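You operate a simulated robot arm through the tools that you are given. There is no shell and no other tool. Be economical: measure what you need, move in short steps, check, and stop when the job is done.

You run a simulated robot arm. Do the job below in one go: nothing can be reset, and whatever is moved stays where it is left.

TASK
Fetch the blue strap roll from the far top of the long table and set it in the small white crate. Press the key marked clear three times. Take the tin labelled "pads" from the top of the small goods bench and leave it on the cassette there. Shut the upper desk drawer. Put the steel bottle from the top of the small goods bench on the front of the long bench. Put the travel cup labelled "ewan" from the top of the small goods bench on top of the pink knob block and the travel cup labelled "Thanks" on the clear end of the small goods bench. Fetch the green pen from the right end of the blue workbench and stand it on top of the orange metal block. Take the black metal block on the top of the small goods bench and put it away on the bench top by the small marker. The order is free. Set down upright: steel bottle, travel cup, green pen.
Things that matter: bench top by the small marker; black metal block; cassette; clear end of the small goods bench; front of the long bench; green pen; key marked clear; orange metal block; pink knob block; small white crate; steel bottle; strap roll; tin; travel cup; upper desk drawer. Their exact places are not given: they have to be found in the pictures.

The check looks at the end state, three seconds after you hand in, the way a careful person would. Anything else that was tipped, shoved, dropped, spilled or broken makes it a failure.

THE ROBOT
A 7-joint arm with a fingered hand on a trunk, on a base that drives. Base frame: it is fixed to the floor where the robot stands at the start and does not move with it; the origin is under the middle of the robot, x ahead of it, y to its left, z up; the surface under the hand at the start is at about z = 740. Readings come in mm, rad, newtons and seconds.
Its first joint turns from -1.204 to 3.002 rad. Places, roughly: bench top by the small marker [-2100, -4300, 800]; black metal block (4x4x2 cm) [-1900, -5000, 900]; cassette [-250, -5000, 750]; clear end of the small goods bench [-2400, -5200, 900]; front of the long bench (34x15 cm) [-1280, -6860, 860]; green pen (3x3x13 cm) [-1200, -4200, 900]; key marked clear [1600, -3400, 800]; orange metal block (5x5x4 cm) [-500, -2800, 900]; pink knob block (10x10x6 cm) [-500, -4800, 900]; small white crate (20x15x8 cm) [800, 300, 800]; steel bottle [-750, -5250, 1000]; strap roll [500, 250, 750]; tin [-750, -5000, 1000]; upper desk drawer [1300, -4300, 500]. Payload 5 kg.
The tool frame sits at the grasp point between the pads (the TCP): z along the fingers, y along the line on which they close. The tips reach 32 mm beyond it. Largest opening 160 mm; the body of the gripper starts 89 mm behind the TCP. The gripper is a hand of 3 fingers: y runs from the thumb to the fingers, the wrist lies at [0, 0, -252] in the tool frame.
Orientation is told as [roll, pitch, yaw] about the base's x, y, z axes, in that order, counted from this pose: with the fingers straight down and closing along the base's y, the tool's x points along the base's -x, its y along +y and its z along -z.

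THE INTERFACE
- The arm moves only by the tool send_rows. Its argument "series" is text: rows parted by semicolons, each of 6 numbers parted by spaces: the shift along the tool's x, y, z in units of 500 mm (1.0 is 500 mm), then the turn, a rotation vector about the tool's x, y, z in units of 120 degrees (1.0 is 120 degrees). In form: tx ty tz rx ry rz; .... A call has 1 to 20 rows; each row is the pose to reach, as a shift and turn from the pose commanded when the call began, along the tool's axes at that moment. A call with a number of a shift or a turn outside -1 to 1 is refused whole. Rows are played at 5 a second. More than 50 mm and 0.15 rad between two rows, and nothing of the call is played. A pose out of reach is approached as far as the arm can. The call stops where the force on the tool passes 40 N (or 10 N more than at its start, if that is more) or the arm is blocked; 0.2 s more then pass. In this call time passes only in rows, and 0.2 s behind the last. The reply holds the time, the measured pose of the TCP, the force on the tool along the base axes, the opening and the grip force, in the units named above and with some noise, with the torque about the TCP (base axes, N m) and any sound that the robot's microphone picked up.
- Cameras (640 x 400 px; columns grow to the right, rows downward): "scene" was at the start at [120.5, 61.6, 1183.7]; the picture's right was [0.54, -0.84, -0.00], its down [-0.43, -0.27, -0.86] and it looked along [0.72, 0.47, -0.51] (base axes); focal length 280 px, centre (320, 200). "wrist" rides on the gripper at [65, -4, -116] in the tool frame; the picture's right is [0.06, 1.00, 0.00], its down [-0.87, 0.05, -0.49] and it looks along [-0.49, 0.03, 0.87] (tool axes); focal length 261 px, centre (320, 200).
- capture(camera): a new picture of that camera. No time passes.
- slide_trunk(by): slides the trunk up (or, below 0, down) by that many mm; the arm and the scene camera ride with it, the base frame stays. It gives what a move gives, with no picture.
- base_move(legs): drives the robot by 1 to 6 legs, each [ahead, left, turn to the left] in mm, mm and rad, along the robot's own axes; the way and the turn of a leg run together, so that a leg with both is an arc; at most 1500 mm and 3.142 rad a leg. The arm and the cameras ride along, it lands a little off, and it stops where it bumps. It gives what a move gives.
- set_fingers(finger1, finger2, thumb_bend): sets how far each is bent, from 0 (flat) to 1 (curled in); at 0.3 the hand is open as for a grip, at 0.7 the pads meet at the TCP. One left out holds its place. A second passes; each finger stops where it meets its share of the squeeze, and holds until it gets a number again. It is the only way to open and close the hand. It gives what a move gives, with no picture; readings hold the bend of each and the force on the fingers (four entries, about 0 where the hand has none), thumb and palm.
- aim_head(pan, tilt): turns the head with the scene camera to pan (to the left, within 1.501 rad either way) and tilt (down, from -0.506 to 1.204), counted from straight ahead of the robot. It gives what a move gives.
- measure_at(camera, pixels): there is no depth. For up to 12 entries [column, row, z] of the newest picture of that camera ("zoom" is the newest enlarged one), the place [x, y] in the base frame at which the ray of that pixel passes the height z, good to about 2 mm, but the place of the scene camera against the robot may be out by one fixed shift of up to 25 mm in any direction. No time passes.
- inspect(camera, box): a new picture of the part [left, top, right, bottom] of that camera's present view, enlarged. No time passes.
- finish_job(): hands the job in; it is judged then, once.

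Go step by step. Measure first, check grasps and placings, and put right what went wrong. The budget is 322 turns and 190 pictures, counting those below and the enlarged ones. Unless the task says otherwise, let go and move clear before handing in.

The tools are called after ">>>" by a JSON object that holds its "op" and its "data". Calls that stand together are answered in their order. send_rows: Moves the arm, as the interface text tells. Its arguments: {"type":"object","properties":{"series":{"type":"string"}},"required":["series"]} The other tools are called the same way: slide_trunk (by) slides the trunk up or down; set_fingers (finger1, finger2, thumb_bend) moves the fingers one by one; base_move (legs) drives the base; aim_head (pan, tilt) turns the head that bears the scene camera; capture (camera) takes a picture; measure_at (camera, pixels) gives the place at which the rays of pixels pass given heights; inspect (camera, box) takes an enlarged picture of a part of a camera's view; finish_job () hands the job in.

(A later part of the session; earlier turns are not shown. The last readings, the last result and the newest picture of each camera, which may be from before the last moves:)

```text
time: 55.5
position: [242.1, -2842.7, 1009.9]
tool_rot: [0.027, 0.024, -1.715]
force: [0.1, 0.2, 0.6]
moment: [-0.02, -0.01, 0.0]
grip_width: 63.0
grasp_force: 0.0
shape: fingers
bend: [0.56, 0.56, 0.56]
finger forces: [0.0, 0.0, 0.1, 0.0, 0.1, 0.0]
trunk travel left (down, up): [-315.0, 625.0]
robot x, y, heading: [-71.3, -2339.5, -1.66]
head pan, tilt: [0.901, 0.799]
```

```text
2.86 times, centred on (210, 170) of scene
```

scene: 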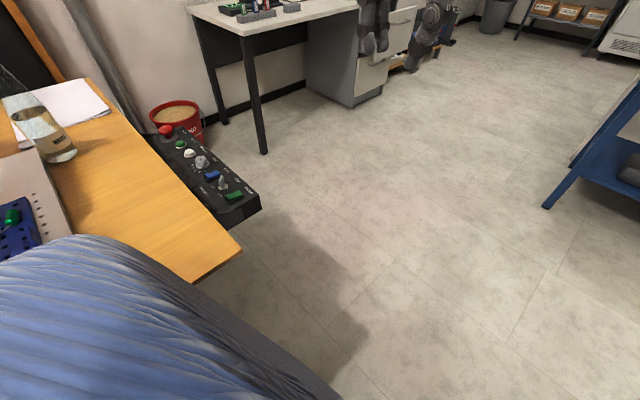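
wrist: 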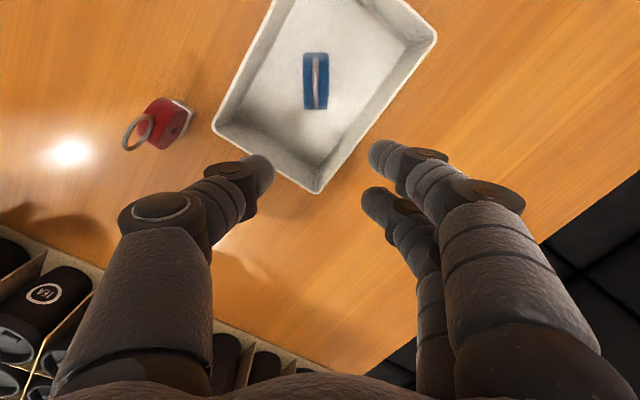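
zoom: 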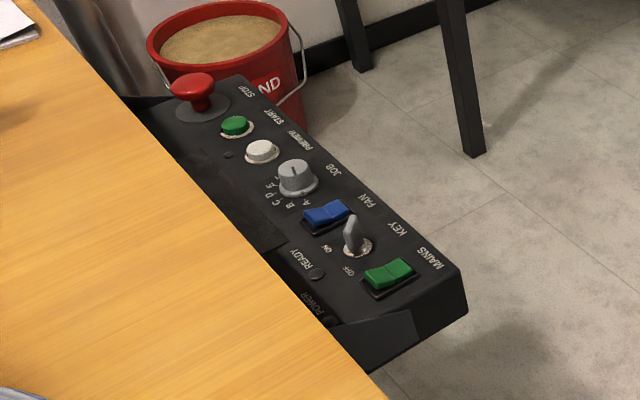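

The table edge is at x=275, 347 mm from the robot centre. Back up 200 mm and measure the cart side too.

>>> {"op": "base_move", "data": {"legs": [[-300, 0, 0]]}}

>>> {"op": "aim_head", "data": {"pan": -0.35, "tilt": 0.75}}

>>> {"op": "capture", "data": {"camera": "scene"}}

```text
time: 57.6
position: [262.2, -2537.3, 1015.1]
tool_rot: [0.038, 0.026, -1.71]
force: [-0.4, -0.7, 0.0]
moment: [-0.01, 0.02, -0.03]
grip_width: 62.6
grasp_force: 0.1
shape: fingers
bend: [0.56, 0.56, 0.56]
finger forces: [0.0, 0.0, 0.0, 0.0, 0.1, 0.1]
trunk travel left (down, up): [-315.0, 625.0]
robot x, y, heading: [-49.2, -2034.9, -1.656]
head pan, tilt: [0.901, 0.799]
```

```text
time: 59.0
position: [261.5, -2538.3, 1013.7]
tool_rot: [0.038, 0.025, -1.71]
force: [-0.1, -0.2, -0.2]
moment: [-0.02, 0.01, 0.01]
grip_width: 63.1
grasp_force: 0.0
shape: fingers
bend: [0.56, 0.56, 0.56]
finger forces: [0.1, 0.0, 0.0, 0.0, 0.1, 0.0]
trunk travel left (down, up): [-315.0, 625.0]
robot x, y, heading: [-51.4, -2033.7, -1.655]
head pan, tilt: [-0.351, 0.75]
```

```text
153 pictures are left
```

scene: 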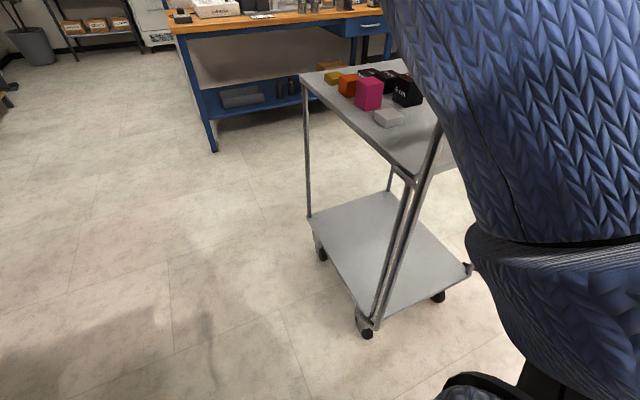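

Measure the cart's wheels and top corners to see whether it was moved.

>>> {"op": "measure_at", "data": {"camera": "scene", "pixels": [[366, 337, 0], [323, 261, 0], [438, 302, 0], [308, 217, 240], [303, 75, 850], [413, 180, 850], [212, 150, 0]]}}

>>> {"op": "inspect", "data": {"camera": "scene", "box": [290, 50, 450, 150]}}

```text
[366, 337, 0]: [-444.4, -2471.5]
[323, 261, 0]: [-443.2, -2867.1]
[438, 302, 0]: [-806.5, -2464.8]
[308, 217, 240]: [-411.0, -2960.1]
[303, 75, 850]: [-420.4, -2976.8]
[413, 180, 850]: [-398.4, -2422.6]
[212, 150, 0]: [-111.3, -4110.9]
```

```text
4.00 times, centred on (370, 100) of scene
```

zoom: 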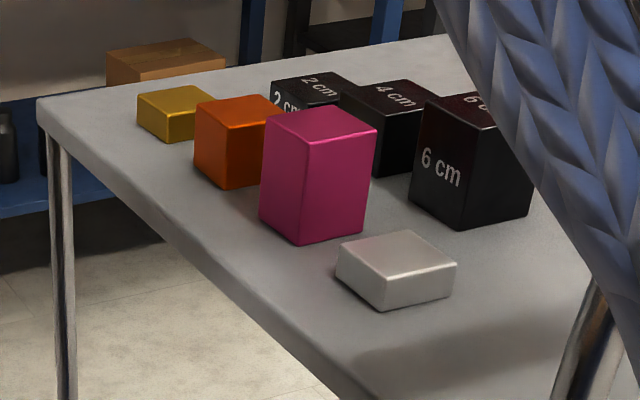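

The cart still sits axis-aligned (x -415…-830, y -2440…-2970), and the orange block is on it next to pink and yellow ones. The gap here is too tight; go around the cart's other side at x≈-1450.

>>> {"op": "base_move", "data": {"legs": [[-350, 0, 0.085], [0, -1400, 0], [1400, 0, 0]]}}

>>> {"op": "aim_head", "data": {"pan": 0.0, "tilt": 0.4}}

>>> {"op": "capture", "data": {"camera": "scene"}}

```text
time: 60.9
position: [304.6, -2247.3, 1013.6]
tool_rot: [0.036, 0.014, -1.668]
force: [-4.2, -4.7, -1.3]
moment: [0.11, -0.05, -0.24]
grip_width: 60.3
grasp_force: 3.9
shape: fingers
bend: [0.56, 0.56, 0.56]
finger forces: [7.5, 0.0, 0.1, 0.0, 0.0, 0.0]
trunk travel left (down, up): [-315.0, 625.0]
robot x, y, heading: [-32.9, -1756.9, -1.593]
head pan, tilt: [-0.351, 0.75]
stopped in leg 1: the force on the tool passed its limit at 88 N (the readings are from after the stop); the commanded pose is now the measured one
```

```text
time: 61.7
position: [305.7, -2247.2, 1014.1]
tool_rot: [0.037, 0.014, -1.665]
force: [-5.7, -6.8, -1.7]
moment: [0.19, -0.12, -0.33]
grip_width: 60.0
grasp_force: 5.3
shape: fingers
bend: [0.56, 0.56, 0.56]
finger forces: [9.8, 0.0, 0.0, 0.0, 0.0, 0.1]
trunk travel left (down, up): [-315.0, 625.0]
robot x, y, heading: [-32.3, -1758.1, -1.593]
head pan, tilt: [0.0, 0.4]
```

```text
151 pictures are left
```

scene: 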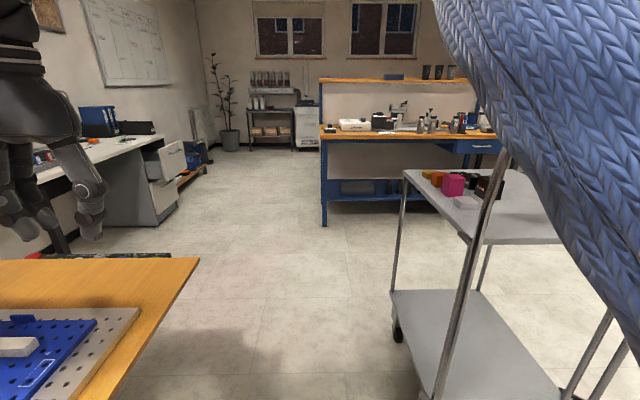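

The hand touched the table's column while backing. Ease off: move the robot right (−x), then look at the table.

>>> {"op": "base_move", "data": {"legs": [[30, -250, 0]]}}

>>> {"op": "aim_head", "data": {"pan": 0.9, "tilt": 0.35}}

>>> {"op": "capture", "data": {"camera": "scene"}}

```text
time: 63.6
position: [51.4, -2270.4, 1013.3]
tool_rot: [0.037, 0.015, -1.662]
force: [-0.5, -0.3, 0.2]
moment: [0.05, -0.02, 0.03]
grip_width: 63.4
grasp_force: 0.0
shape: fingers
bend: [0.56, 0.56, 0.56]
finger forces: [0.0, 0.0, 0.0, 0.0, 0.0, 0.1]
trunk travel left (down, up): [-315.0, 625.0]
robot x, y, heading: [-289.5, -1779.4, -1.591]
head pan, tilt: [0.0, 0.4]
```

```text
time: 64.8
position: [52.7, -2271.1, 1014.5]
tool_rot: [0.036, 0.013, -1.661]
force: [-1.1, -0.1, 0.2]
moment: [-0.03, 0.01, -0.02]
grip_width: 63.5
grasp_force: 0.1
shape: fingers
bend: [0.56, 0.56, 0.56]
finger forces: [0.0, 0.0, 0.0, 0.0, 0.1, 0.0]
trunk travel left (down, up): [-315.0, 625.0]
robot x, y, heading: [-289.8, -1787.6, -1.587]
head pan, tilt: [0.901, 0.351]
```

```text
150 pictures are left
```

scene: 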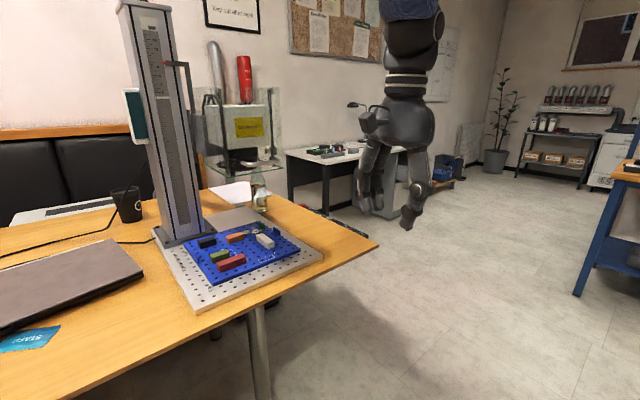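

Column and table items look undisturbed. Back up, shift right to x≈-1450, then go ahead past the cart.

>>> {"op": "base_move", "data": {"legs": [[-250, 0, 0.017], [0, -1200, 0], [1450, 0, 0]]}}

>>> {"op": "aim_head", "data": {"pan": 0.0, "tilt": 0.4}}

>>> {"op": "capture", "data": {"camera": "scene"}}

```text
time: 79.0
position: [-1122.6, -3462.0, 1015.4]
tool_rot: [0.036, 0.015, -1.638]
force: [-0.5, -0.4, -0.1]
moment: [0.01, 0.02, 0.0]
grip_width: 63.6
grasp_force: 0.0
shape: fingers
bend: [0.56, 0.56, 0.56]
finger forces: [0.0, 0.0, 0.0, 0.1, 0.1, 0.0]
trunk travel left (down, up): [-315.0, 625.0]
robot x, y, heading: [-1474.3, -2981.8, -1.567]
head pan, tilt: [0.901, 0.351]
```

```text
time: 80.2
position: [-1122.4, -3462.0, 1014.0]
tool_rot: [0.037, 0.016, -1.638]
force: [-0.4, 0.0, -0.3]
moment: [0.01, -0.05, 0.04]
grip_width: 63.1
grasp_force: 0.0
shape: fingers
bend: [0.56, 0.56, 0.56]
finger forces: [0.0, 0.0, 0.0, 0.1, 0.0, 0.0]
trunk travel left (down, up): [-315.0, 625.0]
robot x, y, heading: [-1474.0, -2984.4, -1.564]
head pan, tilt: [0.0, 0.4]
```

```text
149 pictures are left
```

scene: 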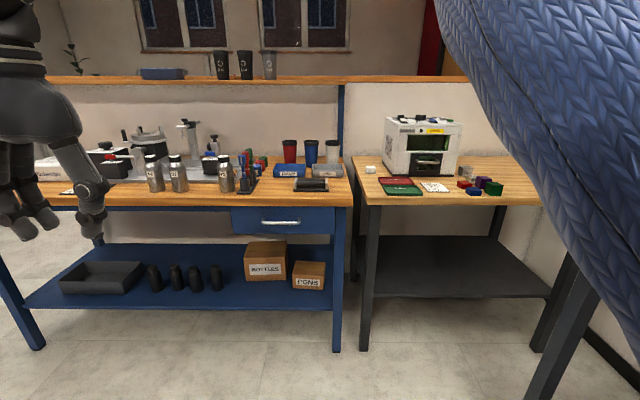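

Excellent view of bottles, cups, tins and pens. Enlarge sections.

>>> {"op": "inspect", "data": {"camera": "scene", "box": [130, 100, 260, 200]}}

>>> {"op": "inspect", "data": {"camera": "scene", "box": [225, 120, 355, 205]}}

>>> {"op": "inspect", "data": {"camera": "scene", "box": [345, 100, 525, 215]}}

>>> {"op": "inspect", "data": {"camera": "scene", "box": [130, 40, 330, 100]}}

```text
4.00 times, centred on (195, 150) of scene
```

zoom: 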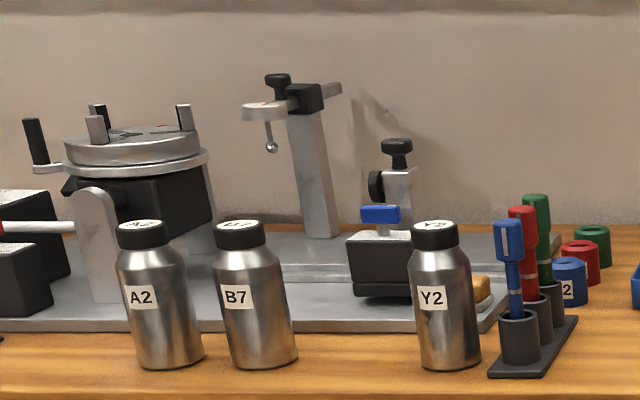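

```text
4.71 times, centred on (290, 162) of scene
```

zoom: 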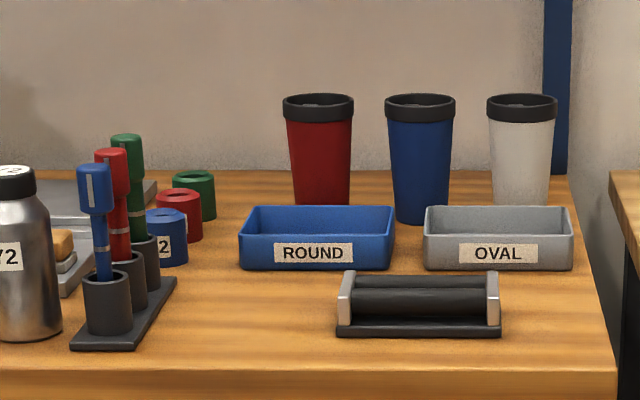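

```text
3.48 times, centred on (435, 158) of scene
```

zoom: 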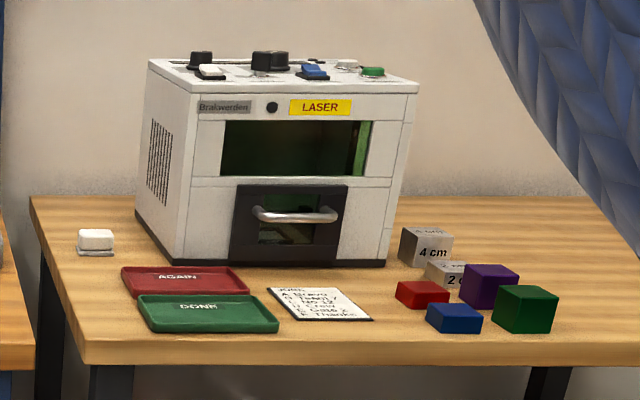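

```text
3.20 times, centred on (230, 70) of scene
```

zoom: 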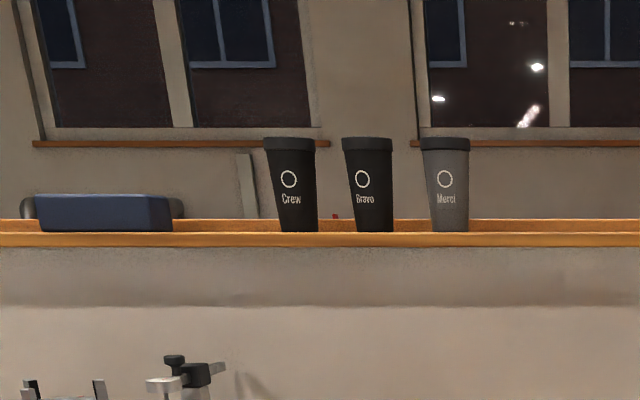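

Bottles, pens and the laser marker are here; the "small goods bench" must be behind the partition. I'll first do the desk side: arc to face +x and drive along the corridor between cart and bench.

>>> {"op": "base_move", "data": {"legs": [[580, 0, 1.57], [0, -220, 0], [600, 0, 0]]}}

>>> {"op": "capture", "data": {"camera": "scene"}}

```text
time: 88.7
position: [-25.0, -3239.9, 1013.6]
tool_rot: [0.037, 0.014, -0.095]
force: [-0.3, 0.3, 0.4]
moment: [0.02, 0.0, 0.01]
grip_width: 63.6
grasp_force: 0.0
shape: fingers
bend: [0.56, 0.56, 0.56]
finger forces: [0.0, 0.1, 0.0, 0.0, 0.1, 0.0]
trunk travel left (down, up): [-315.0, 625.0]
robot x, y, heading: [-510.7, -3579.7, -0.019]
head pan, tilt: [0.0, 0.4]
cut short: leg 1
```

```text
144 pictures are left
```

scene: 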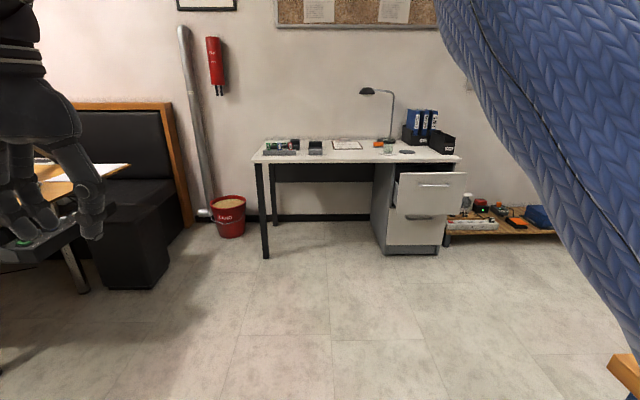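

The desk faces us with the upper drawer open. Enlarge the desk top.

>>> {"op": "inspect", "data": {"camera": "scene", "box": [250, 80, 480, 260]}}

>>> {"op": "measure_at", "data": {"camera": "scene", "pixels": [[265, 258, 0], [385, 253, 0], [437, 254, 0], [260, 160, 740], [465, 160, 740], [400, 214, 500], [463, 205, 500], [294, 150, 750], [315, 150, 750]]}}

```text
2.22 times, centred on (365, 170) of scene
```

zoom: 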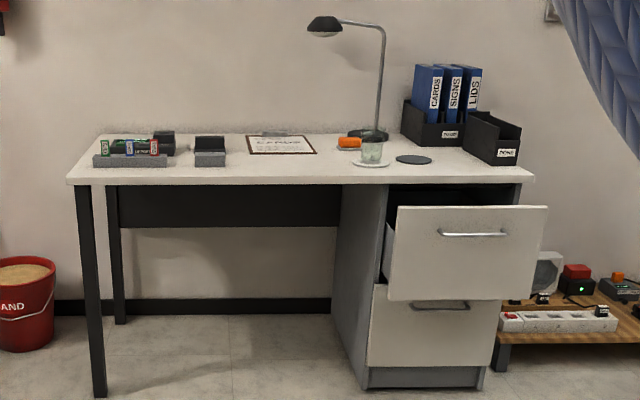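

```text
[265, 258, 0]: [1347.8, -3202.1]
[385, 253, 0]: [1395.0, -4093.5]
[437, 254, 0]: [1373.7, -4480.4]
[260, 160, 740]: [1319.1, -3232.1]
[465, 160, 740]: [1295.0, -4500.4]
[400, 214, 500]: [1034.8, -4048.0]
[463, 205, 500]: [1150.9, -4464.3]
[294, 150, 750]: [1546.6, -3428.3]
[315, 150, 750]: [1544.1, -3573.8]
```

Key device sits near (1546,-3428). Drive to about (760,-3750) so the hand hangs over the left desk end, then look.

>>> {"op": "base_move", "data": {"legs": [[1250, -170, 0.019]]}}

>>> {"op": "capture", "data": {"camera": "wrist"}}

>>> {"op": "capture", "data": {"camera": "scene"}}

```text
time: 95.0
position: [1198.0, -3419.4, 1014.4]
tool_rot: [0.035, 0.014, -0.081]
force: [-0.4, 0.2, 0.0]
moment: [0.01, 0.03, 0.01]
grip_width: 63.5
grasp_force: 0.3
shape: fingers
bend: [0.56, 0.56, 0.56]
finger forces: [0.1, 0.0, 0.1, 0.1, 0.0, 0.0]
trunk travel left (down, up): [-315.0, 625.0]
robot x, y, heading: [711.9, -3765.5, -0.005]
head pan, tilt: [0.0, 0.4]
```

```text
142 pictures are left
```

wrist: 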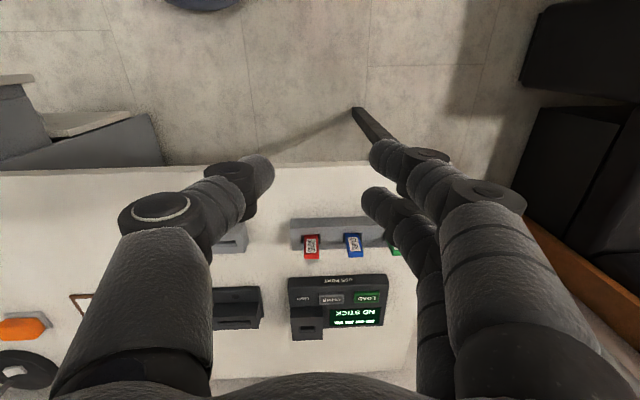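

```text
141 pictures are left
```

scene: 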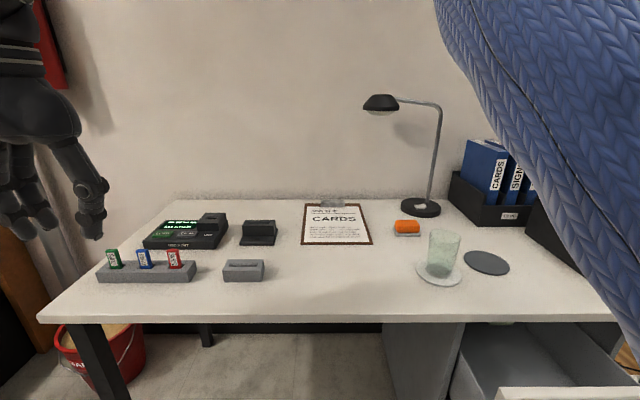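

The device with a display "NO STICK" sits at (337,306) in the wrist view. Enlarge its keys.

>>> {"op": "inspect", "data": {"camera": "wrist", "box": [280, 265, 400, 345]}}

>>> {"op": "inspect", "data": {"camera": "scene", "box": [90, 195, 250, 285]}}

>>> {"op": "measure_at", "data": {"camera": "wrist", "pixels": [[332, 299, 770], [367, 297, 770], [304, 299, 770], [288, 278, 770], [388, 275, 770], [332, 299, 790], [343, 166, 740]]}}

```text
5.00 times, centred on (340, 305) of wrist
```

zoom: 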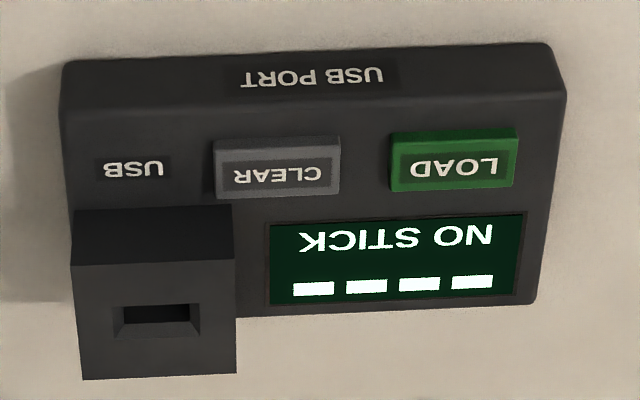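

```text
4.00 times, centred on (170, 240) of scene
```

zoom: 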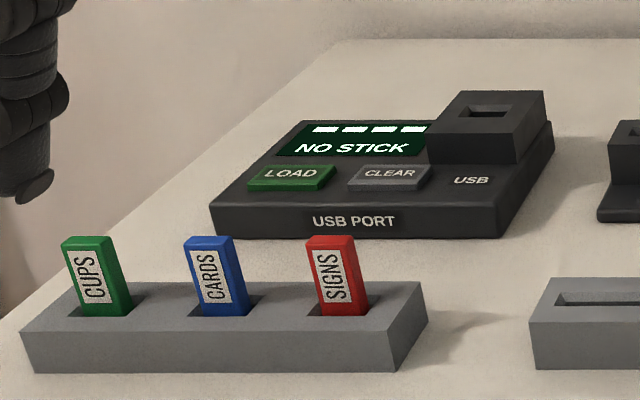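

```text
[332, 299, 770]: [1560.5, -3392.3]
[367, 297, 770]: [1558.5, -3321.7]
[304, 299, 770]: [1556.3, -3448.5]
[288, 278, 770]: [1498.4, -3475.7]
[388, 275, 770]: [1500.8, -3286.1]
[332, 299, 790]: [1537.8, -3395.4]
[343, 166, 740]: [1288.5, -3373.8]
```

The CLEAR key is at wrist px (335,298), with a raised USB slot block behind it. I'll curl the two fingers in and keep the thumb extended as a pointer.

>>> {"op": "set_fingers", "data": {"finger1": 1.0, "finger2": 1.0, "thumb_bend": 0.3}}

>>> {"op": "capture", "data": {"camera": "wrist"}}

>>> {"op": "aim_head", "data": {"pan": 0.6, "tilt": 0.2}}

>>> {"op": "capture", "data": {"camera": "scene"}}

```text
time: 96.0
position: [1196.8, -3419.0, 1015.6]
tool_rot: [0.037, 0.014, -0.081]
force: [0.2, -0.2, 0.9]
moment: [0.02, -0.02, -0.02]
grip_width: 74.4
grasp_force: 0.0
shape: fingers
bend: [1.0, 1.0, 0.3]
finger forces: [0.1, 0.1, 0.0, 0.0, 0.0, 0.1]
trunk travel left (down, up): [-315.0, 625.0]
robot x, y, heading: [713.6, -3761.6, -0.009]
head pan, tilt: [0.0, 0.4]
```

```text
138 pictures are left
```

wrist: 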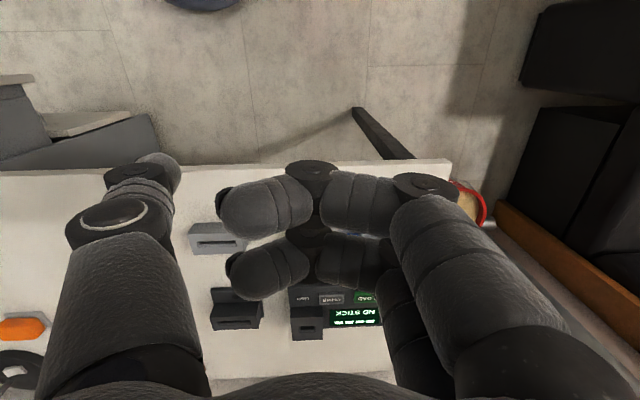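

```text
time: 97.0
position: [1197.6, -3418.4, 1013.5]
tool_rot: [0.037, 0.013, -0.081]
force: [0.3, -0.2, -0.7]
moment: [-0.01, 0.0, 0.01]
grip_width: 74.2
grasp_force: 0.1
shape: fingers
bend: [1.0, 1.0, 0.3]
finger forces: [0.1, 0.0, 0.0, 0.1, 0.0, 0.1]
trunk travel left (down, up): [-315.0, 625.0]
robot x, y, heading: [711.6, -3764.2, -0.011]
head pan, tilt: [0.6, 0.201]
```

```text
137 pictures are left
```

scene: 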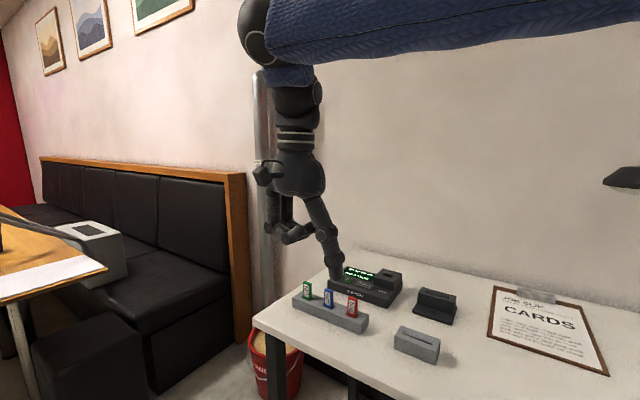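

Good: the thumb protrudes below the curled fingers. Drive 150 mm ahead and bring the thumb near above the key.

>>> {"op": "base_move", "data": {"legs": [[140, 0, 0.01]]}}

>>> {"op": "send_rows", "data": {"series": "-0.08 0.04 0 0.009 -0.003 -0.02;-0.16 0.08 0.03 0.018 -0.006 -0.039;-0.24 0.12 0.08 0.018 -0.006 -0.039;-0.32 0.16 0.12 0.018 -0.006 -0.039;-0.38 0.2 0.16 0.018 -0.006 -0.039"}}

>>> {"op": "capture", "data": {"camera": "wrist"}}

```text
time: 98.3
position: [1335.0, -3414.0, 1013.0]
tool_rot: [0.036, 0.013, -0.069]
force: [0.4, 0.0, -0.1]
moment: [-0.04, 0.0, 0.01]
grip_width: 74.2
grasp_force: 0.0
shape: fingers
bend: [1.0, 1.0, 0.3]
finger forces: [0.0, 0.1, 0.0, 0.0, 0.1, 0.0]
trunk travel left (down, up): [-315.0, 625.0]
robot x, y, heading: [855.4, -3763.4, 0.003]
head pan, tilt: [0.6, 0.201]
```

```text
refused: row 3 steps farther than a row can; nothing moved
```

```text
136 pictures are left
```

wrist: 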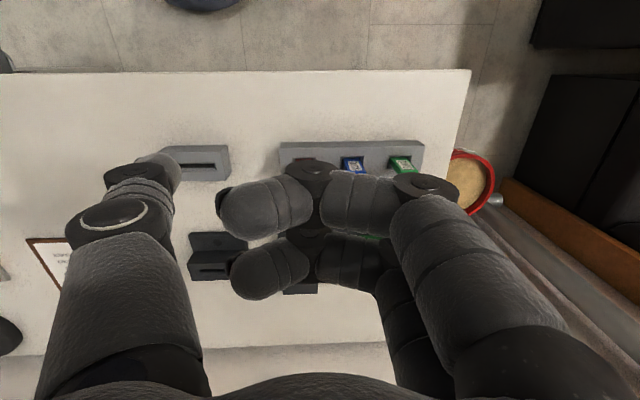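

Resend in 7 smaller steps.

>>> {"op": "send_rows", "data": {"series": "-0.063 0.033 0.02 0.009 -0.003 -0.017;-0.126 0.065 0.04 0.018 -0.006 -0.034;-0.189 0.098 0.06 0.018 -0.006 -0.034;-0.253 0.13 0.09 0.018 -0.006 -0.034;-0.316 0.163 0.13 0.018 -0.006 -0.034;-0.379 0.195 0.17 0.018 -0.006 -0.034;-0.435 0.225 0.21 0.018 -0.006 -0.034"}}

>>> {"op": "capture", "data": {"camera": "wrist"}}

>>> {"op": "capture", "data": {"camera": "scene"}}

```text
time: 99.9
position: [1551.5, -3361.5, 909.9]
tool_rot: [0.025, -0.001, -0.016]
force: [0.3, 0.6, 0.1]
moment: [-0.01, 0.0, -0.01]
grip_width: 74.2
grasp_force: 0.0
shape: fingers
bend: [1.0, 1.0, 0.3]
finger forces: [0.0, 0.1, 0.1, 0.0, 0.0, 0.0]
out of reach, approached as far as the arm can: row 6, 7
trunk travel left (down, up): [-315.0, 625.0]
robot x, y, heading: [855.8, -3768.7, 0.005]
head pan, tilt: [0.6, 0.201]
```

```text
135 pictures are left
```

wrist: 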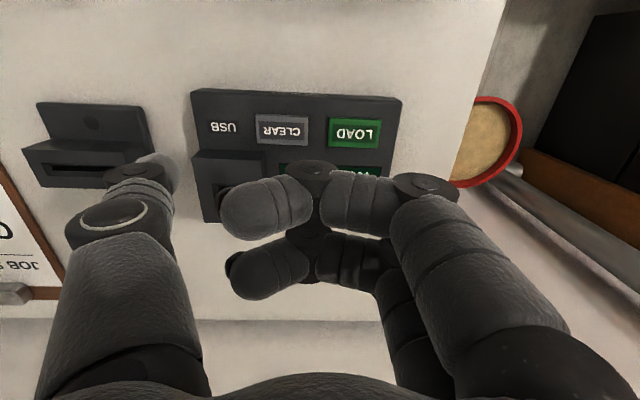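

```text
134 pictures are left
```

scene: 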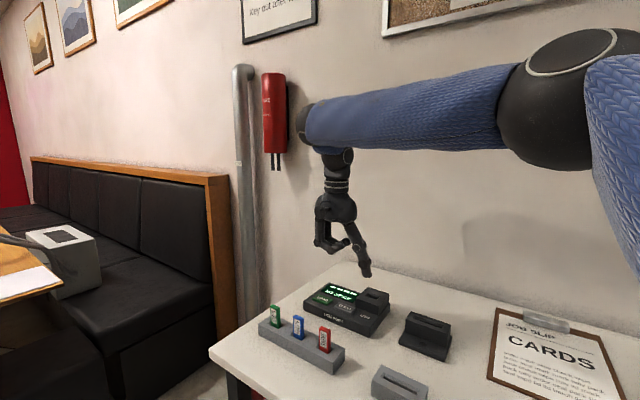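

The key is at (282,130) in the wrist view now. Measure, then choose a closer base stance.

>>> {"op": "measure_at", "data": {"camera": "wrist", "pixels": [[282, 130, 760], [282, 130, 770], [282, 130, 780], [255, 116, 770], [309, 145, 770], [258, 150, 800], [195, 152, 800]]}}

```text
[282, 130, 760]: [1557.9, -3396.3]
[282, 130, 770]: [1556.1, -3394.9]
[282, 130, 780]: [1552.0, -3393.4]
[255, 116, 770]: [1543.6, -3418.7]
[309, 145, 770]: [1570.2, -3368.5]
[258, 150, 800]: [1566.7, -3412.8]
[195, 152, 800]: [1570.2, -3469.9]
```

Key at (1555,-3394,≈768). Pull the hand back, then shift the base 200 mm left.

>>> {"op": "send_rows", "data": {"series": "0.06 -0.06 -0.03 0 0 0;0.12 -0.12 -0.06 0 0 0;0.18 -0.18 -0.09 0 0 0;0.24 -0.24 -0.1 0 0 0;0.3 -0.3 -0.1 0 0 0"}}

>>> {"op": "base_move", "data": {"legs": [[0, 210, 0]]}}

```text
time: 101.1
position: [1391.6, -3503.3, 950.2]
tool_rot: [0.0, 0.001, 0.001]
force: [0.2, 0.0, -0.7]
moment: [0.01, 0.02, 0.03]
grip_width: 74.2
grasp_force: 0.0
shape: fingers
bend: [1.0, 1.0, 0.3]
finger forces: [0.0, 0.1, 0.0, 0.1, 0.0, 0.1]
trunk travel left (down, up): [-315.0, 625.0]
robot x, y, heading: [852.4, -3765.2, 0.006]
head pan, tilt: [0.6, 0.201]
```

```text
time: 102.7
position: [1389.1, -3287.2, 949.6]
tool_rot: [-0.003, -0.001, 0.001]
force: [0.4, 0.2, 0.0]
moment: [0.0, -0.03, -0.01]
grip_width: 74.4
grasp_force: 0.0
shape: fingers
bend: [1.0, 1.0, 0.3]
finger forces: [0.0, 0.0, 0.1, 0.0, 0.1, 0.0]
trunk travel left (down, up): [-315.0, 625.0]
robot x, y, heading: [851.7, -3553.7, 0.012]
head pan, tilt: [0.6, 0.201]
```

Now position the thumb above the key at TCP z≈850.

>>> {"op": "send_rows", "data": {"series": "-0.065 -0.007 -0.0 0 0 0;-0.13 -0.014 0.04 0 0 0;-0.195 -0.02 0.08 0 0 0;-0.26 -0.027 0.12 0 0 0;-0.326 -0.034 0.17 0 0 0;-0.326 -0.034 0.2 0 0 0"}}

>>> {"op": "capture", "data": {"camera": "wrist"}}

>>> {"op": "aim_head", "data": {"pan": 0.2, "tilt": 0.55}}

>>> {"op": "capture", "data": {"camera": "scene"}}

```text
time: 104.1
position: [1552.8, -3304.9, 849.2]
tool_rot: [0.0, 0.001, 0.003]
force: [-0.2, 0.4, -0.4]
moment: [-0.01, 0.01, 0.01]
grip_width: 74.3
grasp_force: 0.1
shape: fingers
bend: [1.0, 1.0, 0.3]
finger forces: [0.0, 0.1, 0.0, 0.0, 0.1, 0.0]
trunk travel left (down, up): [-315.0, 625.0]
robot x, y, heading: [857.1, -3550.5, 0.008]
head pan, tilt: [0.6, 0.201]
```

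```text
133 pictures are left
```

wrist: 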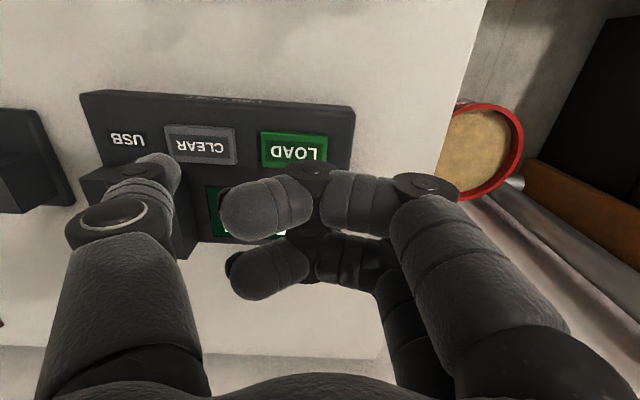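

```text
time: 105.0
position: [1552.9, -3304.7, 850.0]
tool_rot: [0.001, 0.0, 0.002]
force: [-0.1, 0.2, -0.3]
moment: [-0.01, -0.01, -0.02]
grip_width: 74.5
grasp_force: 0.0
shape: fingers
bend: [1.0, 1.0, 0.3]
finger forces: [0.0, 0.0, 0.0, 0.1, 0.0, 0.0]
trunk travel left (down, up): [-315.0, 625.0]
robot x, y, heading: [855.5, -3552.1, 0.005]
head pan, tilt: [0.201, 0.55]
```

```text
132 pictures are left
```

scene: 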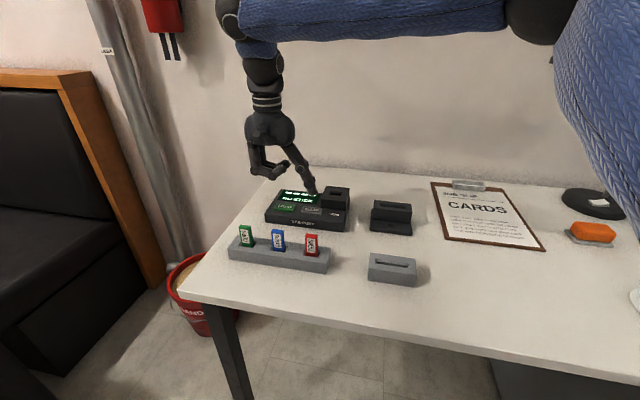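

Measure the key again from here for height disambiguation.

>>> {"op": "measure_at", "data": {"camera": "wrist", "pixels": [[200, 143, 760], [200, 143, 765], [200, 143, 770], [200, 143, 775], [167, 127, 770], [236, 162, 770]]}}

>>> {"op": "inspect", "data": {"camera": "scene", "box": [240, 130, 400, 240]}}

```text
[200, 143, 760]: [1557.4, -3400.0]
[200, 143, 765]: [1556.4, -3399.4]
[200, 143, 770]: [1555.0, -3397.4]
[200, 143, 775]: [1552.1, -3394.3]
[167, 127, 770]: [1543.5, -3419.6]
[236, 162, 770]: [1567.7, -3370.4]
```

```text
3.64 times, centred on (320, 185) of scene
```

zoom: 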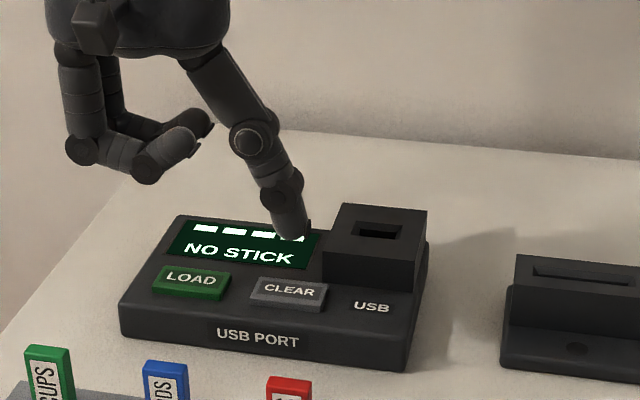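

Shift slightly (+6 y, −2 x) and lower to TCP z≈808.

>>> {"op": "send_rows", "data": {"series": "0.004 0.012 0.03 0 0 0;0.004 0.012 0.06 0 0 0;0.004 0.012 0.085 0 0 0"}}

>>> {"op": "capture", "data": {"camera": "wrist"}}

>>> {"op": "inspect", "data": {"camera": "scene", "box": [240, 130, 400, 240]}}

```text
time: 105.8
position: [1549.9, -3299.1, 806.6]
tool_rot: [-0.001, -0.001, 0.002]
force: [0.6, 0.1, -0.4]
moment: [-0.03, 0.01, 0.01]
grip_width: 74.3
grasp_force: 0.0
shape: fingers
bend: [1.0, 1.0, 0.3]
finger forces: [0.0, 0.1, 0.1, 0.0, 0.3, 0.0]
trunk travel left (down, up): [-315.0, 625.0]
robot x, y, heading: [854.6, -3554.7, 0.004]
head pan, tilt: [0.201, 0.55]
```

```text
130 pictures are left
```

wrist: 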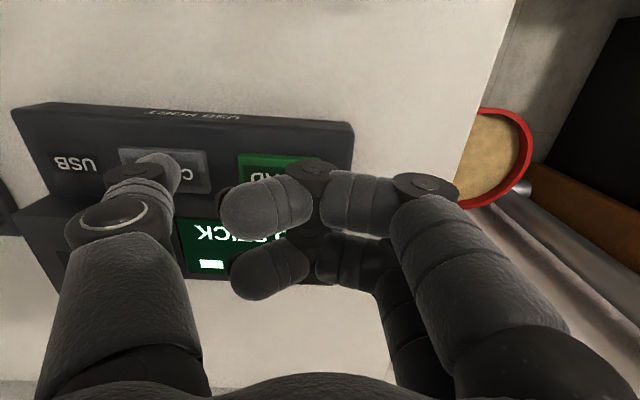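

```text
3.64 times, centred on (320, 185) of scene
```

zoom: 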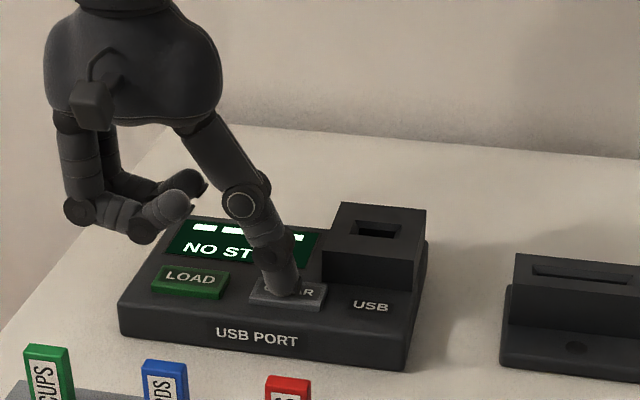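

The thumb tip is right on CLEAR, barely touching. Press down 4 mm and lift back, reading sound.

>>> {"op": "send_rows", "data": {"series": "0 0 0.003 0 0 0;0 0 0.006 0 0 0;0 0 0.008 0 0 0"}}

```text
time: 106.6
position: [1549.7, -3298.2, 803.8]
tool_rot: [0.0, 0.0, 0.001]
force: [0.2, 0.1, 1.0]
moment: [-0.05, -0.04, 0.01]
grip_width: 74.4
grasp_force: 0.7
shape: fingers
bend: [1.0, 1.0, 0.3]
finger forces: [0.0, 0.1, 0.0, 0.0, 0.9, 0.1]
trunk travel left (down, up): [-315.0, 625.0]
robot x, y, heading: [854.5, -3551.6, 0.006]
head pan, tilt: [0.201, 0.55]
heard: click
```

Click heard — press 1. Check the display state while lifting.

>>> {"op": "send_rows", "data": {"series": "0 0 -0.008 0 0 0;0 0 -0.03 0 0 0;0 0 -0.03 0 0 0"}}

>>> {"op": "inspect", "data": {"camera": "scene", "box": [240, 130, 400, 240]}}

```text
time: 107.4
position: [1550.1, -3299.8, 817.4]
tool_rot: [0.002, -0.001, 0.0]
force: [0.3, 0.1, -0.3]
moment: [-0.01, -0.04, -0.02]
grip_width: 74.3
grasp_force: 0.1
shape: fingers
bend: [1.0, 1.0, 0.3]
finger forces: [0.0, 0.0, 0.0, 0.0, 0.0, 0.0]
trunk travel left (down, up): [-315.0, 625.0]
robot x, y, heading: [851.2, -3554.3, 0.007]
head pan, tilt: [0.201, 0.55]
```

```text
3.64 times, centred on (320, 185) of scene
```

zoom: 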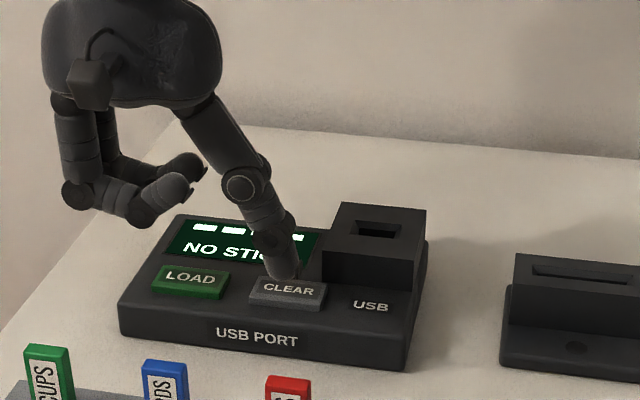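

Second press: same depth.

>>> {"op": "send_rows", "data": {"series": "0 0 0.015 0 0 0;0 0 0.022 0 0 0;0 0 0.027 0 0 0;0 0 0.031 0 0 0"}}

>>> {"op": "send_rows", "data": {"series": "0 0 -0.01 0 0 0;0 0 -0.031 0 0 0;0 0 -0.031 0 0 0"}}

```text
time: 108.4
position: [1550.9, -3297.7, 803.0]
tool_rot: [0.001, 0.001, 0.001]
force: [-0.7, 0.7, -0.1]
moment: [-0.1, 0.02, 0.0]
grip_width: 74.4
grasp_force: 0.2
shape: fingers
bend: [1.0, 1.0, 0.3]
finger forces: [0.0, 0.0, 0.0, 0.0, 0.9, 0.0]
trunk travel left (down, up): [-315.0, 625.0]
robot x, y, heading: [851.1, -3551.7, 0.004]
head pan, tilt: [0.201, 0.55]
heard: click
```

```text
time: 109.2
position: [1551.4, -3298.9, 817.8]
tool_rot: [0.0, 0.0, 0.001]
force: [0.1, 1.0, 0.1]
moment: [0.0, 0.05, -0.01]
grip_width: 74.4
grasp_force: 0.1
shape: fingers
bend: [1.0, 1.0, 0.3]
finger forces: [0.0, 0.1, 0.1, 0.0, 0.1, 0.0]
trunk travel left (down, up): [-315.0, 625.0]
robot x, y, heading: [848.5, -3551.5, 0.009]
head pan, tilt: [0.201, 0.55]
```

Second click. Third press, then lift well clear.

>>> {"op": "send_rows", "data": {"series": "0 0 0.015 0 0 0;0 0 0.022 0 0 0;0 0 0.027 0 0 0;0 0 0.031 0 0 0"}}

>>> {"op": "send_rows", "data": {"series": "0 0 -0.01 0 0 0;0 0 -0.06 0 0 0;0 0 -0.14 0 0 0;0 0 -0.22 0 0 0;0.08 0 -0.27 0 0 0;0.17 0 -0.27 0 0 0;0.26 0 -0.27 0 0 0;0.35 0 -0.27 0 0 0"}}

>>> {"op": "inspect", "data": {"camera": "scene", "box": [240, 130, 400, 240]}}

```text
time: 110.2
position: [1550.7, -3298.8, 802.9]
tool_rot: [0.001, 0.001, 0.001]
force: [0.0, -1.0, 1.3]
moment: [-0.1, -0.01, 0.03]
grip_width: 74.5
grasp_force: 0.6
shape: fingers
bend: [1.0, 1.0, 0.3]
finger forces: [0.0, 0.1, 0.1, 0.1, 0.9, 0.1]
trunk travel left (down, up): [-315.0, 625.0]
robot x, y, heading: [853.8, -3556.1, 0.007]
head pan, tilt: [0.201, 0.55]
heard: click
```

```text
time: 112.0
position: [1373.6, -3299.9, 938.8]
tool_rot: [0.001, 0.001, 0.002]
force: [-0.2, -0.3, -0.4]
moment: [0.0, 0.0, 0.03]
grip_width: 74.4
grasp_force: 0.0
shape: fingers
bend: [1.0, 1.0, 0.3]
finger forces: [0.0, 0.1, 0.0, 0.1, 0.0, 0.1]
trunk travel left (down, up): [-315.0, 625.0]
robot x, y, heading: [852.3, -3550.5, 0.01]
head pan, tilt: [0.201, 0.55]
```

```text
3.64 times, centred on (320, 185) of scene
```

zoom: 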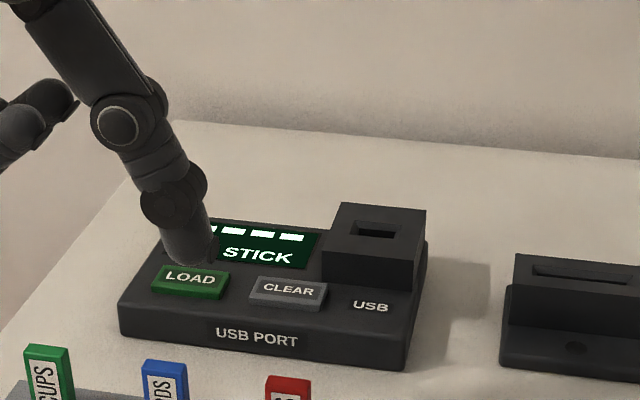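

Three clicks confirmed and the hand is clear. Now go for the drawer: back off, shift right to y≈-4250, and look.

>>> {"op": "base_move", "data": {"legs": [[-420, 0, 0], [0, -700, 0]]}}

>>> {"op": "aim_head", "data": {"pan": -0.1, "tilt": 0.75}}

>>> {"op": "set_fingers", "data": {"finger1": 0.68, "finger2": 0.68, "thumb_bend": 0.68}}

>>> {"op": "capture", "data": {"camera": "scene"}}

```text
time: 118.1
position: [952.5, -4014.8, 939.7]
tool_rot: [0.0, 0.001, -0.003]
force: [-0.5, 0.0, 0.3]
moment: [0.0, -0.03, -0.02]
grip_width: 74.6
grasp_force: 0.0
shape: fingers
bend: [1.0, 1.0, 0.3]
finger forces: [0.1, 0.1, 0.1, 0.0, 0.0, 0.0]
trunk travel left (down, up): [-315.0, 625.0]
robot x, y, heading: [425.1, -4266.9, 0.002]
head pan, tilt: [0.201, 0.55]
```

```text
time: 118.9
position: [952.4, -4015.4, 938.3]
tool_rot: [0.0, 0.001, -0.003]
force: [-0.3, -1.1, 0.6]
moment: [0.04, 0.03, -0.03]
grip_width: 74.6
grasp_force: 0.0
shape: fingers
bend: [1.0, 1.0, 0.3]
finger forces: [0.0, 0.1, 0.1, 0.1, 0.1, 0.1]
trunk travel left (down, up): [-315.0, 625.0]
robot x, y, heading: [431.1, -4264.3, -0.005]
head pan, tilt: [-0.099, 0.75]
```

```text
time: 119.9
position: [952.6, -4016.9, 938.3]
tool_rot: [0.0, 0.0, -0.003]
force: [0.6, 0.8, -0.3]
moment: [-0.02, -0.03, 0.02]
grip_width: 18.5
grasp_force: 0.1
shape: fingers
bend: [0.68, 0.68, 0.68]
finger forces: [0.1, 0.0, 0.0, 0.1, 0.1, 0.0]
trunk travel left (down, up): [-315.0, 625.0]
robot x, y, heading: [430.9, -4266.0, 0.006]
head pan, tilt: [-0.099, 0.75]
```

```text
126 pictures are left
```

scene: 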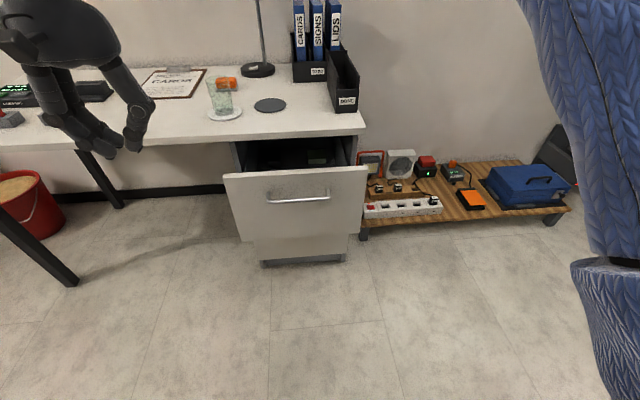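

Measure drawer front corners using width consistency.

>>> {"op": "measure_at", "data": {"camera": "scene", "pixels": [[224, 176, 650], [367, 167, 650], [224, 176, 600], [367, 167, 600], [240, 240, 420], [362, 231, 420], [262, 265, 0], [345, 260, 0], [363, 130, 740], [298, 197, 560], [298, 197, 600]]}}

>>> {"op": "inspect", "data": {"camera": "scene", "box": [200, 110, 400, 280]}}

```text
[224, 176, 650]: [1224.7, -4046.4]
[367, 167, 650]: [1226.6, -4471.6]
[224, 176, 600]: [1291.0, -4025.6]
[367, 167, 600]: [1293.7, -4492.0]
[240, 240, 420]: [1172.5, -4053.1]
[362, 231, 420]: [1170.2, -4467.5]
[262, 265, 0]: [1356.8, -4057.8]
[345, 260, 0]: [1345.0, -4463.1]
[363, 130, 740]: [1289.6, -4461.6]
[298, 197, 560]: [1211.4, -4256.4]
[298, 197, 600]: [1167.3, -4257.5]
```

```text
2.35 times, centred on (300, 195) of scene
```

zoom: 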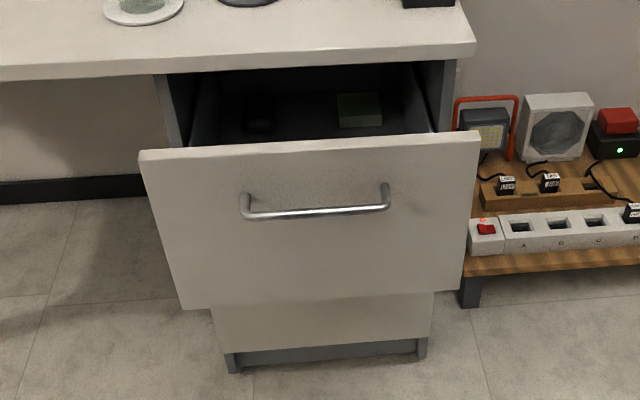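

Drawer front is at x≈1170, z 420–690, closed plane around 1330. I'll tilt the hand 45° forward, centre it at y≈-4258, lower, and push by driving.

>>> {"op": "send_rows", "data": {"series": "-0.03 -0.08 0 0 -0.0625 0;-0.06 -0.16 0 0 -0.125 0;-0.09 -0.24 0 0 -0.1875 0;-0.12 -0.32 0 0 -0.25 0;-0.15 -0.40 0 0 -0.3125 0;-0.176 -0.484 0 0 -0.375 0"}}

>>> {"op": "slide_trunk", "data": {"by": -312}}

>>> {"op": "capture", "data": {"camera": "scene"}}

```text
time: 121.3
position: [1039.0, -4259.9, 937.6]
tool_rot: [-0.001, -0.788, -0.003]
force: [0.1, 0.1, -1.0]
moment: [0.01, 0.01, -0.01]
grip_width: 18.3
grasp_force: 0.1
shape: fingers
bend: [0.68, 0.68, 0.68]
finger forces: [0.0, 0.0, 0.1, 0.0, 0.0, 0.0]
trunk travel left (down, up): [-315.0, 625.0]
robot x, y, heading: [430.2, -4264.3, 0.001]
head pan, tilt: [-0.099, 0.75]
```

```text
time: 124.4
position: [1039.3, -4259.2, 624.8]
tool_rot: [0.002, -0.785, -0.002]
force: [0.6, 0.2, -0.4]
moment: [0.01, -0.02, 0.01]
grip_width: 18.3
grasp_force: 0.0
shape: fingers
bend: [0.68, 0.68, 0.68]
finger forces: [0.1, 0.1, 0.1, 0.0, 0.0, 0.0]
trunk travel left (down, up): [-3.0, 937.0]
robot x, y, heading: [431.2, -4266.0, -0.0]
head pan, tilt: [-0.099, 0.75]
```

```text
124 pictures are left
```

scene: 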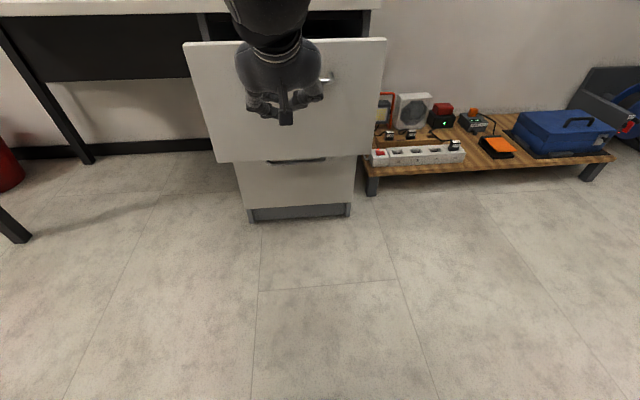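

Lower the hand 65 mm more, then drive ahead toward the panel.

>>> {"op": "send_rows", "data": {"series": "0.046 0 0.046 0 0 0;0.096 0 0.096 0 0 0"}}

>>> {"op": "base_move", "data": {"legs": [[100, 0, 0]]}}

>>> {"op": "capture", "data": {"camera": "wrist"}}

```text
time: 125.0
position: [1040.1, -4260.0, 556.3]
tool_rot: [0.0, -0.785, -0.004]
force: [-0.6, -0.4, 0.4]
moment: [0.03, 0.01, 0.02]
grip_width: 18.3
grasp_force: 0.2
shape: fingers
bend: [0.68, 0.68, 0.68]
finger forces: [0.1, 0.0, 0.1, 0.1, 0.0, 0.1]
trunk travel left (down, up): [-3.0, 937.0]
robot x, y, heading: [430.8, -4265.9, -0.003]
head pan, tilt: [-0.099, 0.75]
```

```text
time: 126.2
position: [1142.5, -4259.2, 557.4]
tool_rot: [0.0, -0.785, -0.001]
force: [-0.6, -1.2, 0.0]
moment: [-0.01, -0.01, 0.02]
grip_width: 18.4
grasp_force: 0.0
shape: fingers
bend: [0.68, 0.68, 0.68]
finger forces: [0.0, 0.0, 0.0, 0.0, 0.0, 0.0]
trunk travel left (down, up): [-3.0, 937.0]
robot x, y, heading: [532.3, -4264.8, 0.004]
head pan, tilt: [-0.099, 0.75]
```

```text
123 pictures are left
```

wrist: 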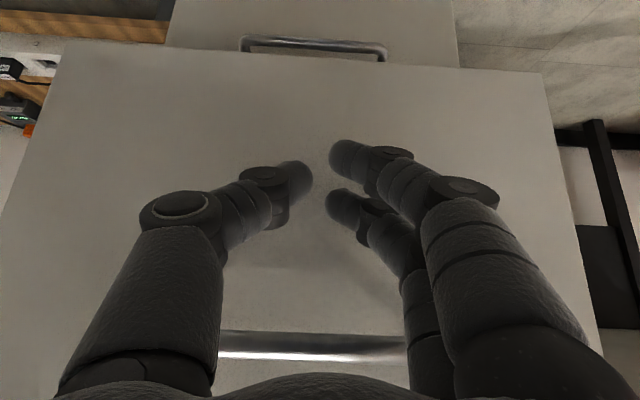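

The fingertips are about to touch the panel, below the handle. Push by driving ahead 130.

>>> {"op": "base_move", "data": {"legs": [[130, 0, 0]]}}

>>> {"op": "capture", "data": {"camera": "wrist"}}

```text
time: 127.5
position: [1255.2, -4256.9, 554.3]
tool_rot: [0.001, -0.777, 0.004]
force: [-10.5, -0.6, 2.0]
moment: [0.0, -0.03, 0.03]
grip_width: 18.6
grasp_force: 5.1
shape: fingers
bend: [0.68, 0.71, 0.68]
finger forces: [0.0, 9.9, 0.0, 0.0, 0.0, 0.0]
trunk travel left (down, up): [-3.0, 937.0]
robot x, y, heading: [646.2, -4269.4, -0.002]
head pan, tilt: [-0.099, 0.75]
stopped in leg 1: the force on the tool passed its limit at 68 N (the readings are from after the stop); the commanded pose is now the measured one
```

```text
122 pictures are left
```

wrist: 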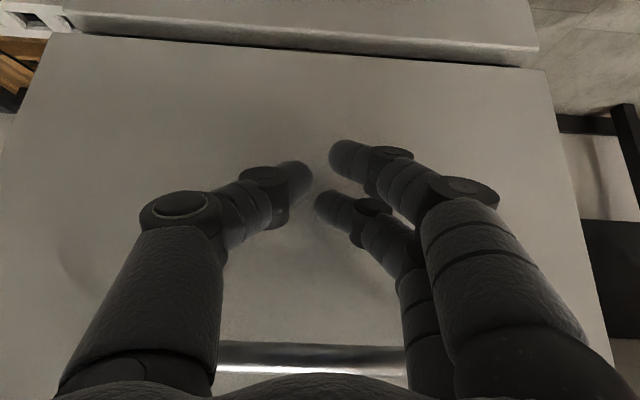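

Look at the scene to see whether the drawer is shut.

>>> {"op": "capture", "data": {"camera": "scene"}}

```text
121 pictures are left
```

scene: 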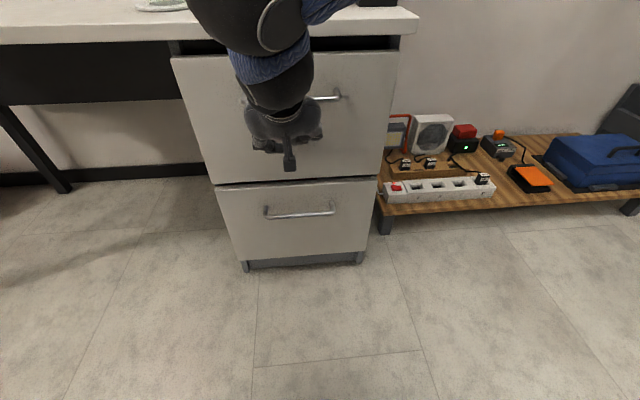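

>>> {"op": "inspect", "data": {"camera": "scene", "box": [160, 30, 420, 280]}}

>>> {"op": "measure_at", "data": {"camera": "scene", "pixels": [[214, 185, 418], [379, 178, 418], [172, 57, 690], [399, 51, 690], [245, 262, 70], [365, 252, 70], [418, 20, 740]]}}

```text
1.60 times, centred on (290, 155) of scene
```

zoom: 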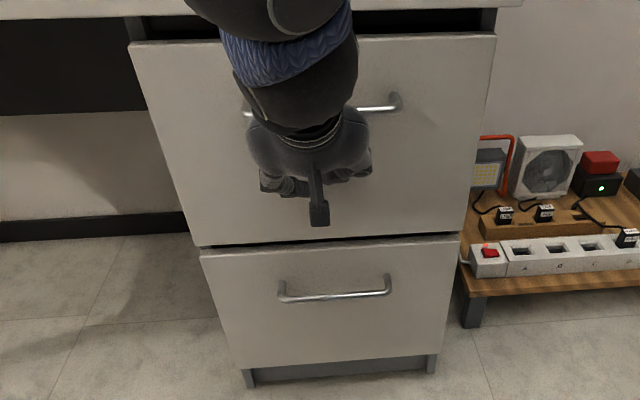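

```text
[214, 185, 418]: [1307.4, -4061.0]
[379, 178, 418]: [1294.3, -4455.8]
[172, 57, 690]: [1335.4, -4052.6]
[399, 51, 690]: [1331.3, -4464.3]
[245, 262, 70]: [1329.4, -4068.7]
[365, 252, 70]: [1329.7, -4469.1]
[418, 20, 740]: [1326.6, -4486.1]
```

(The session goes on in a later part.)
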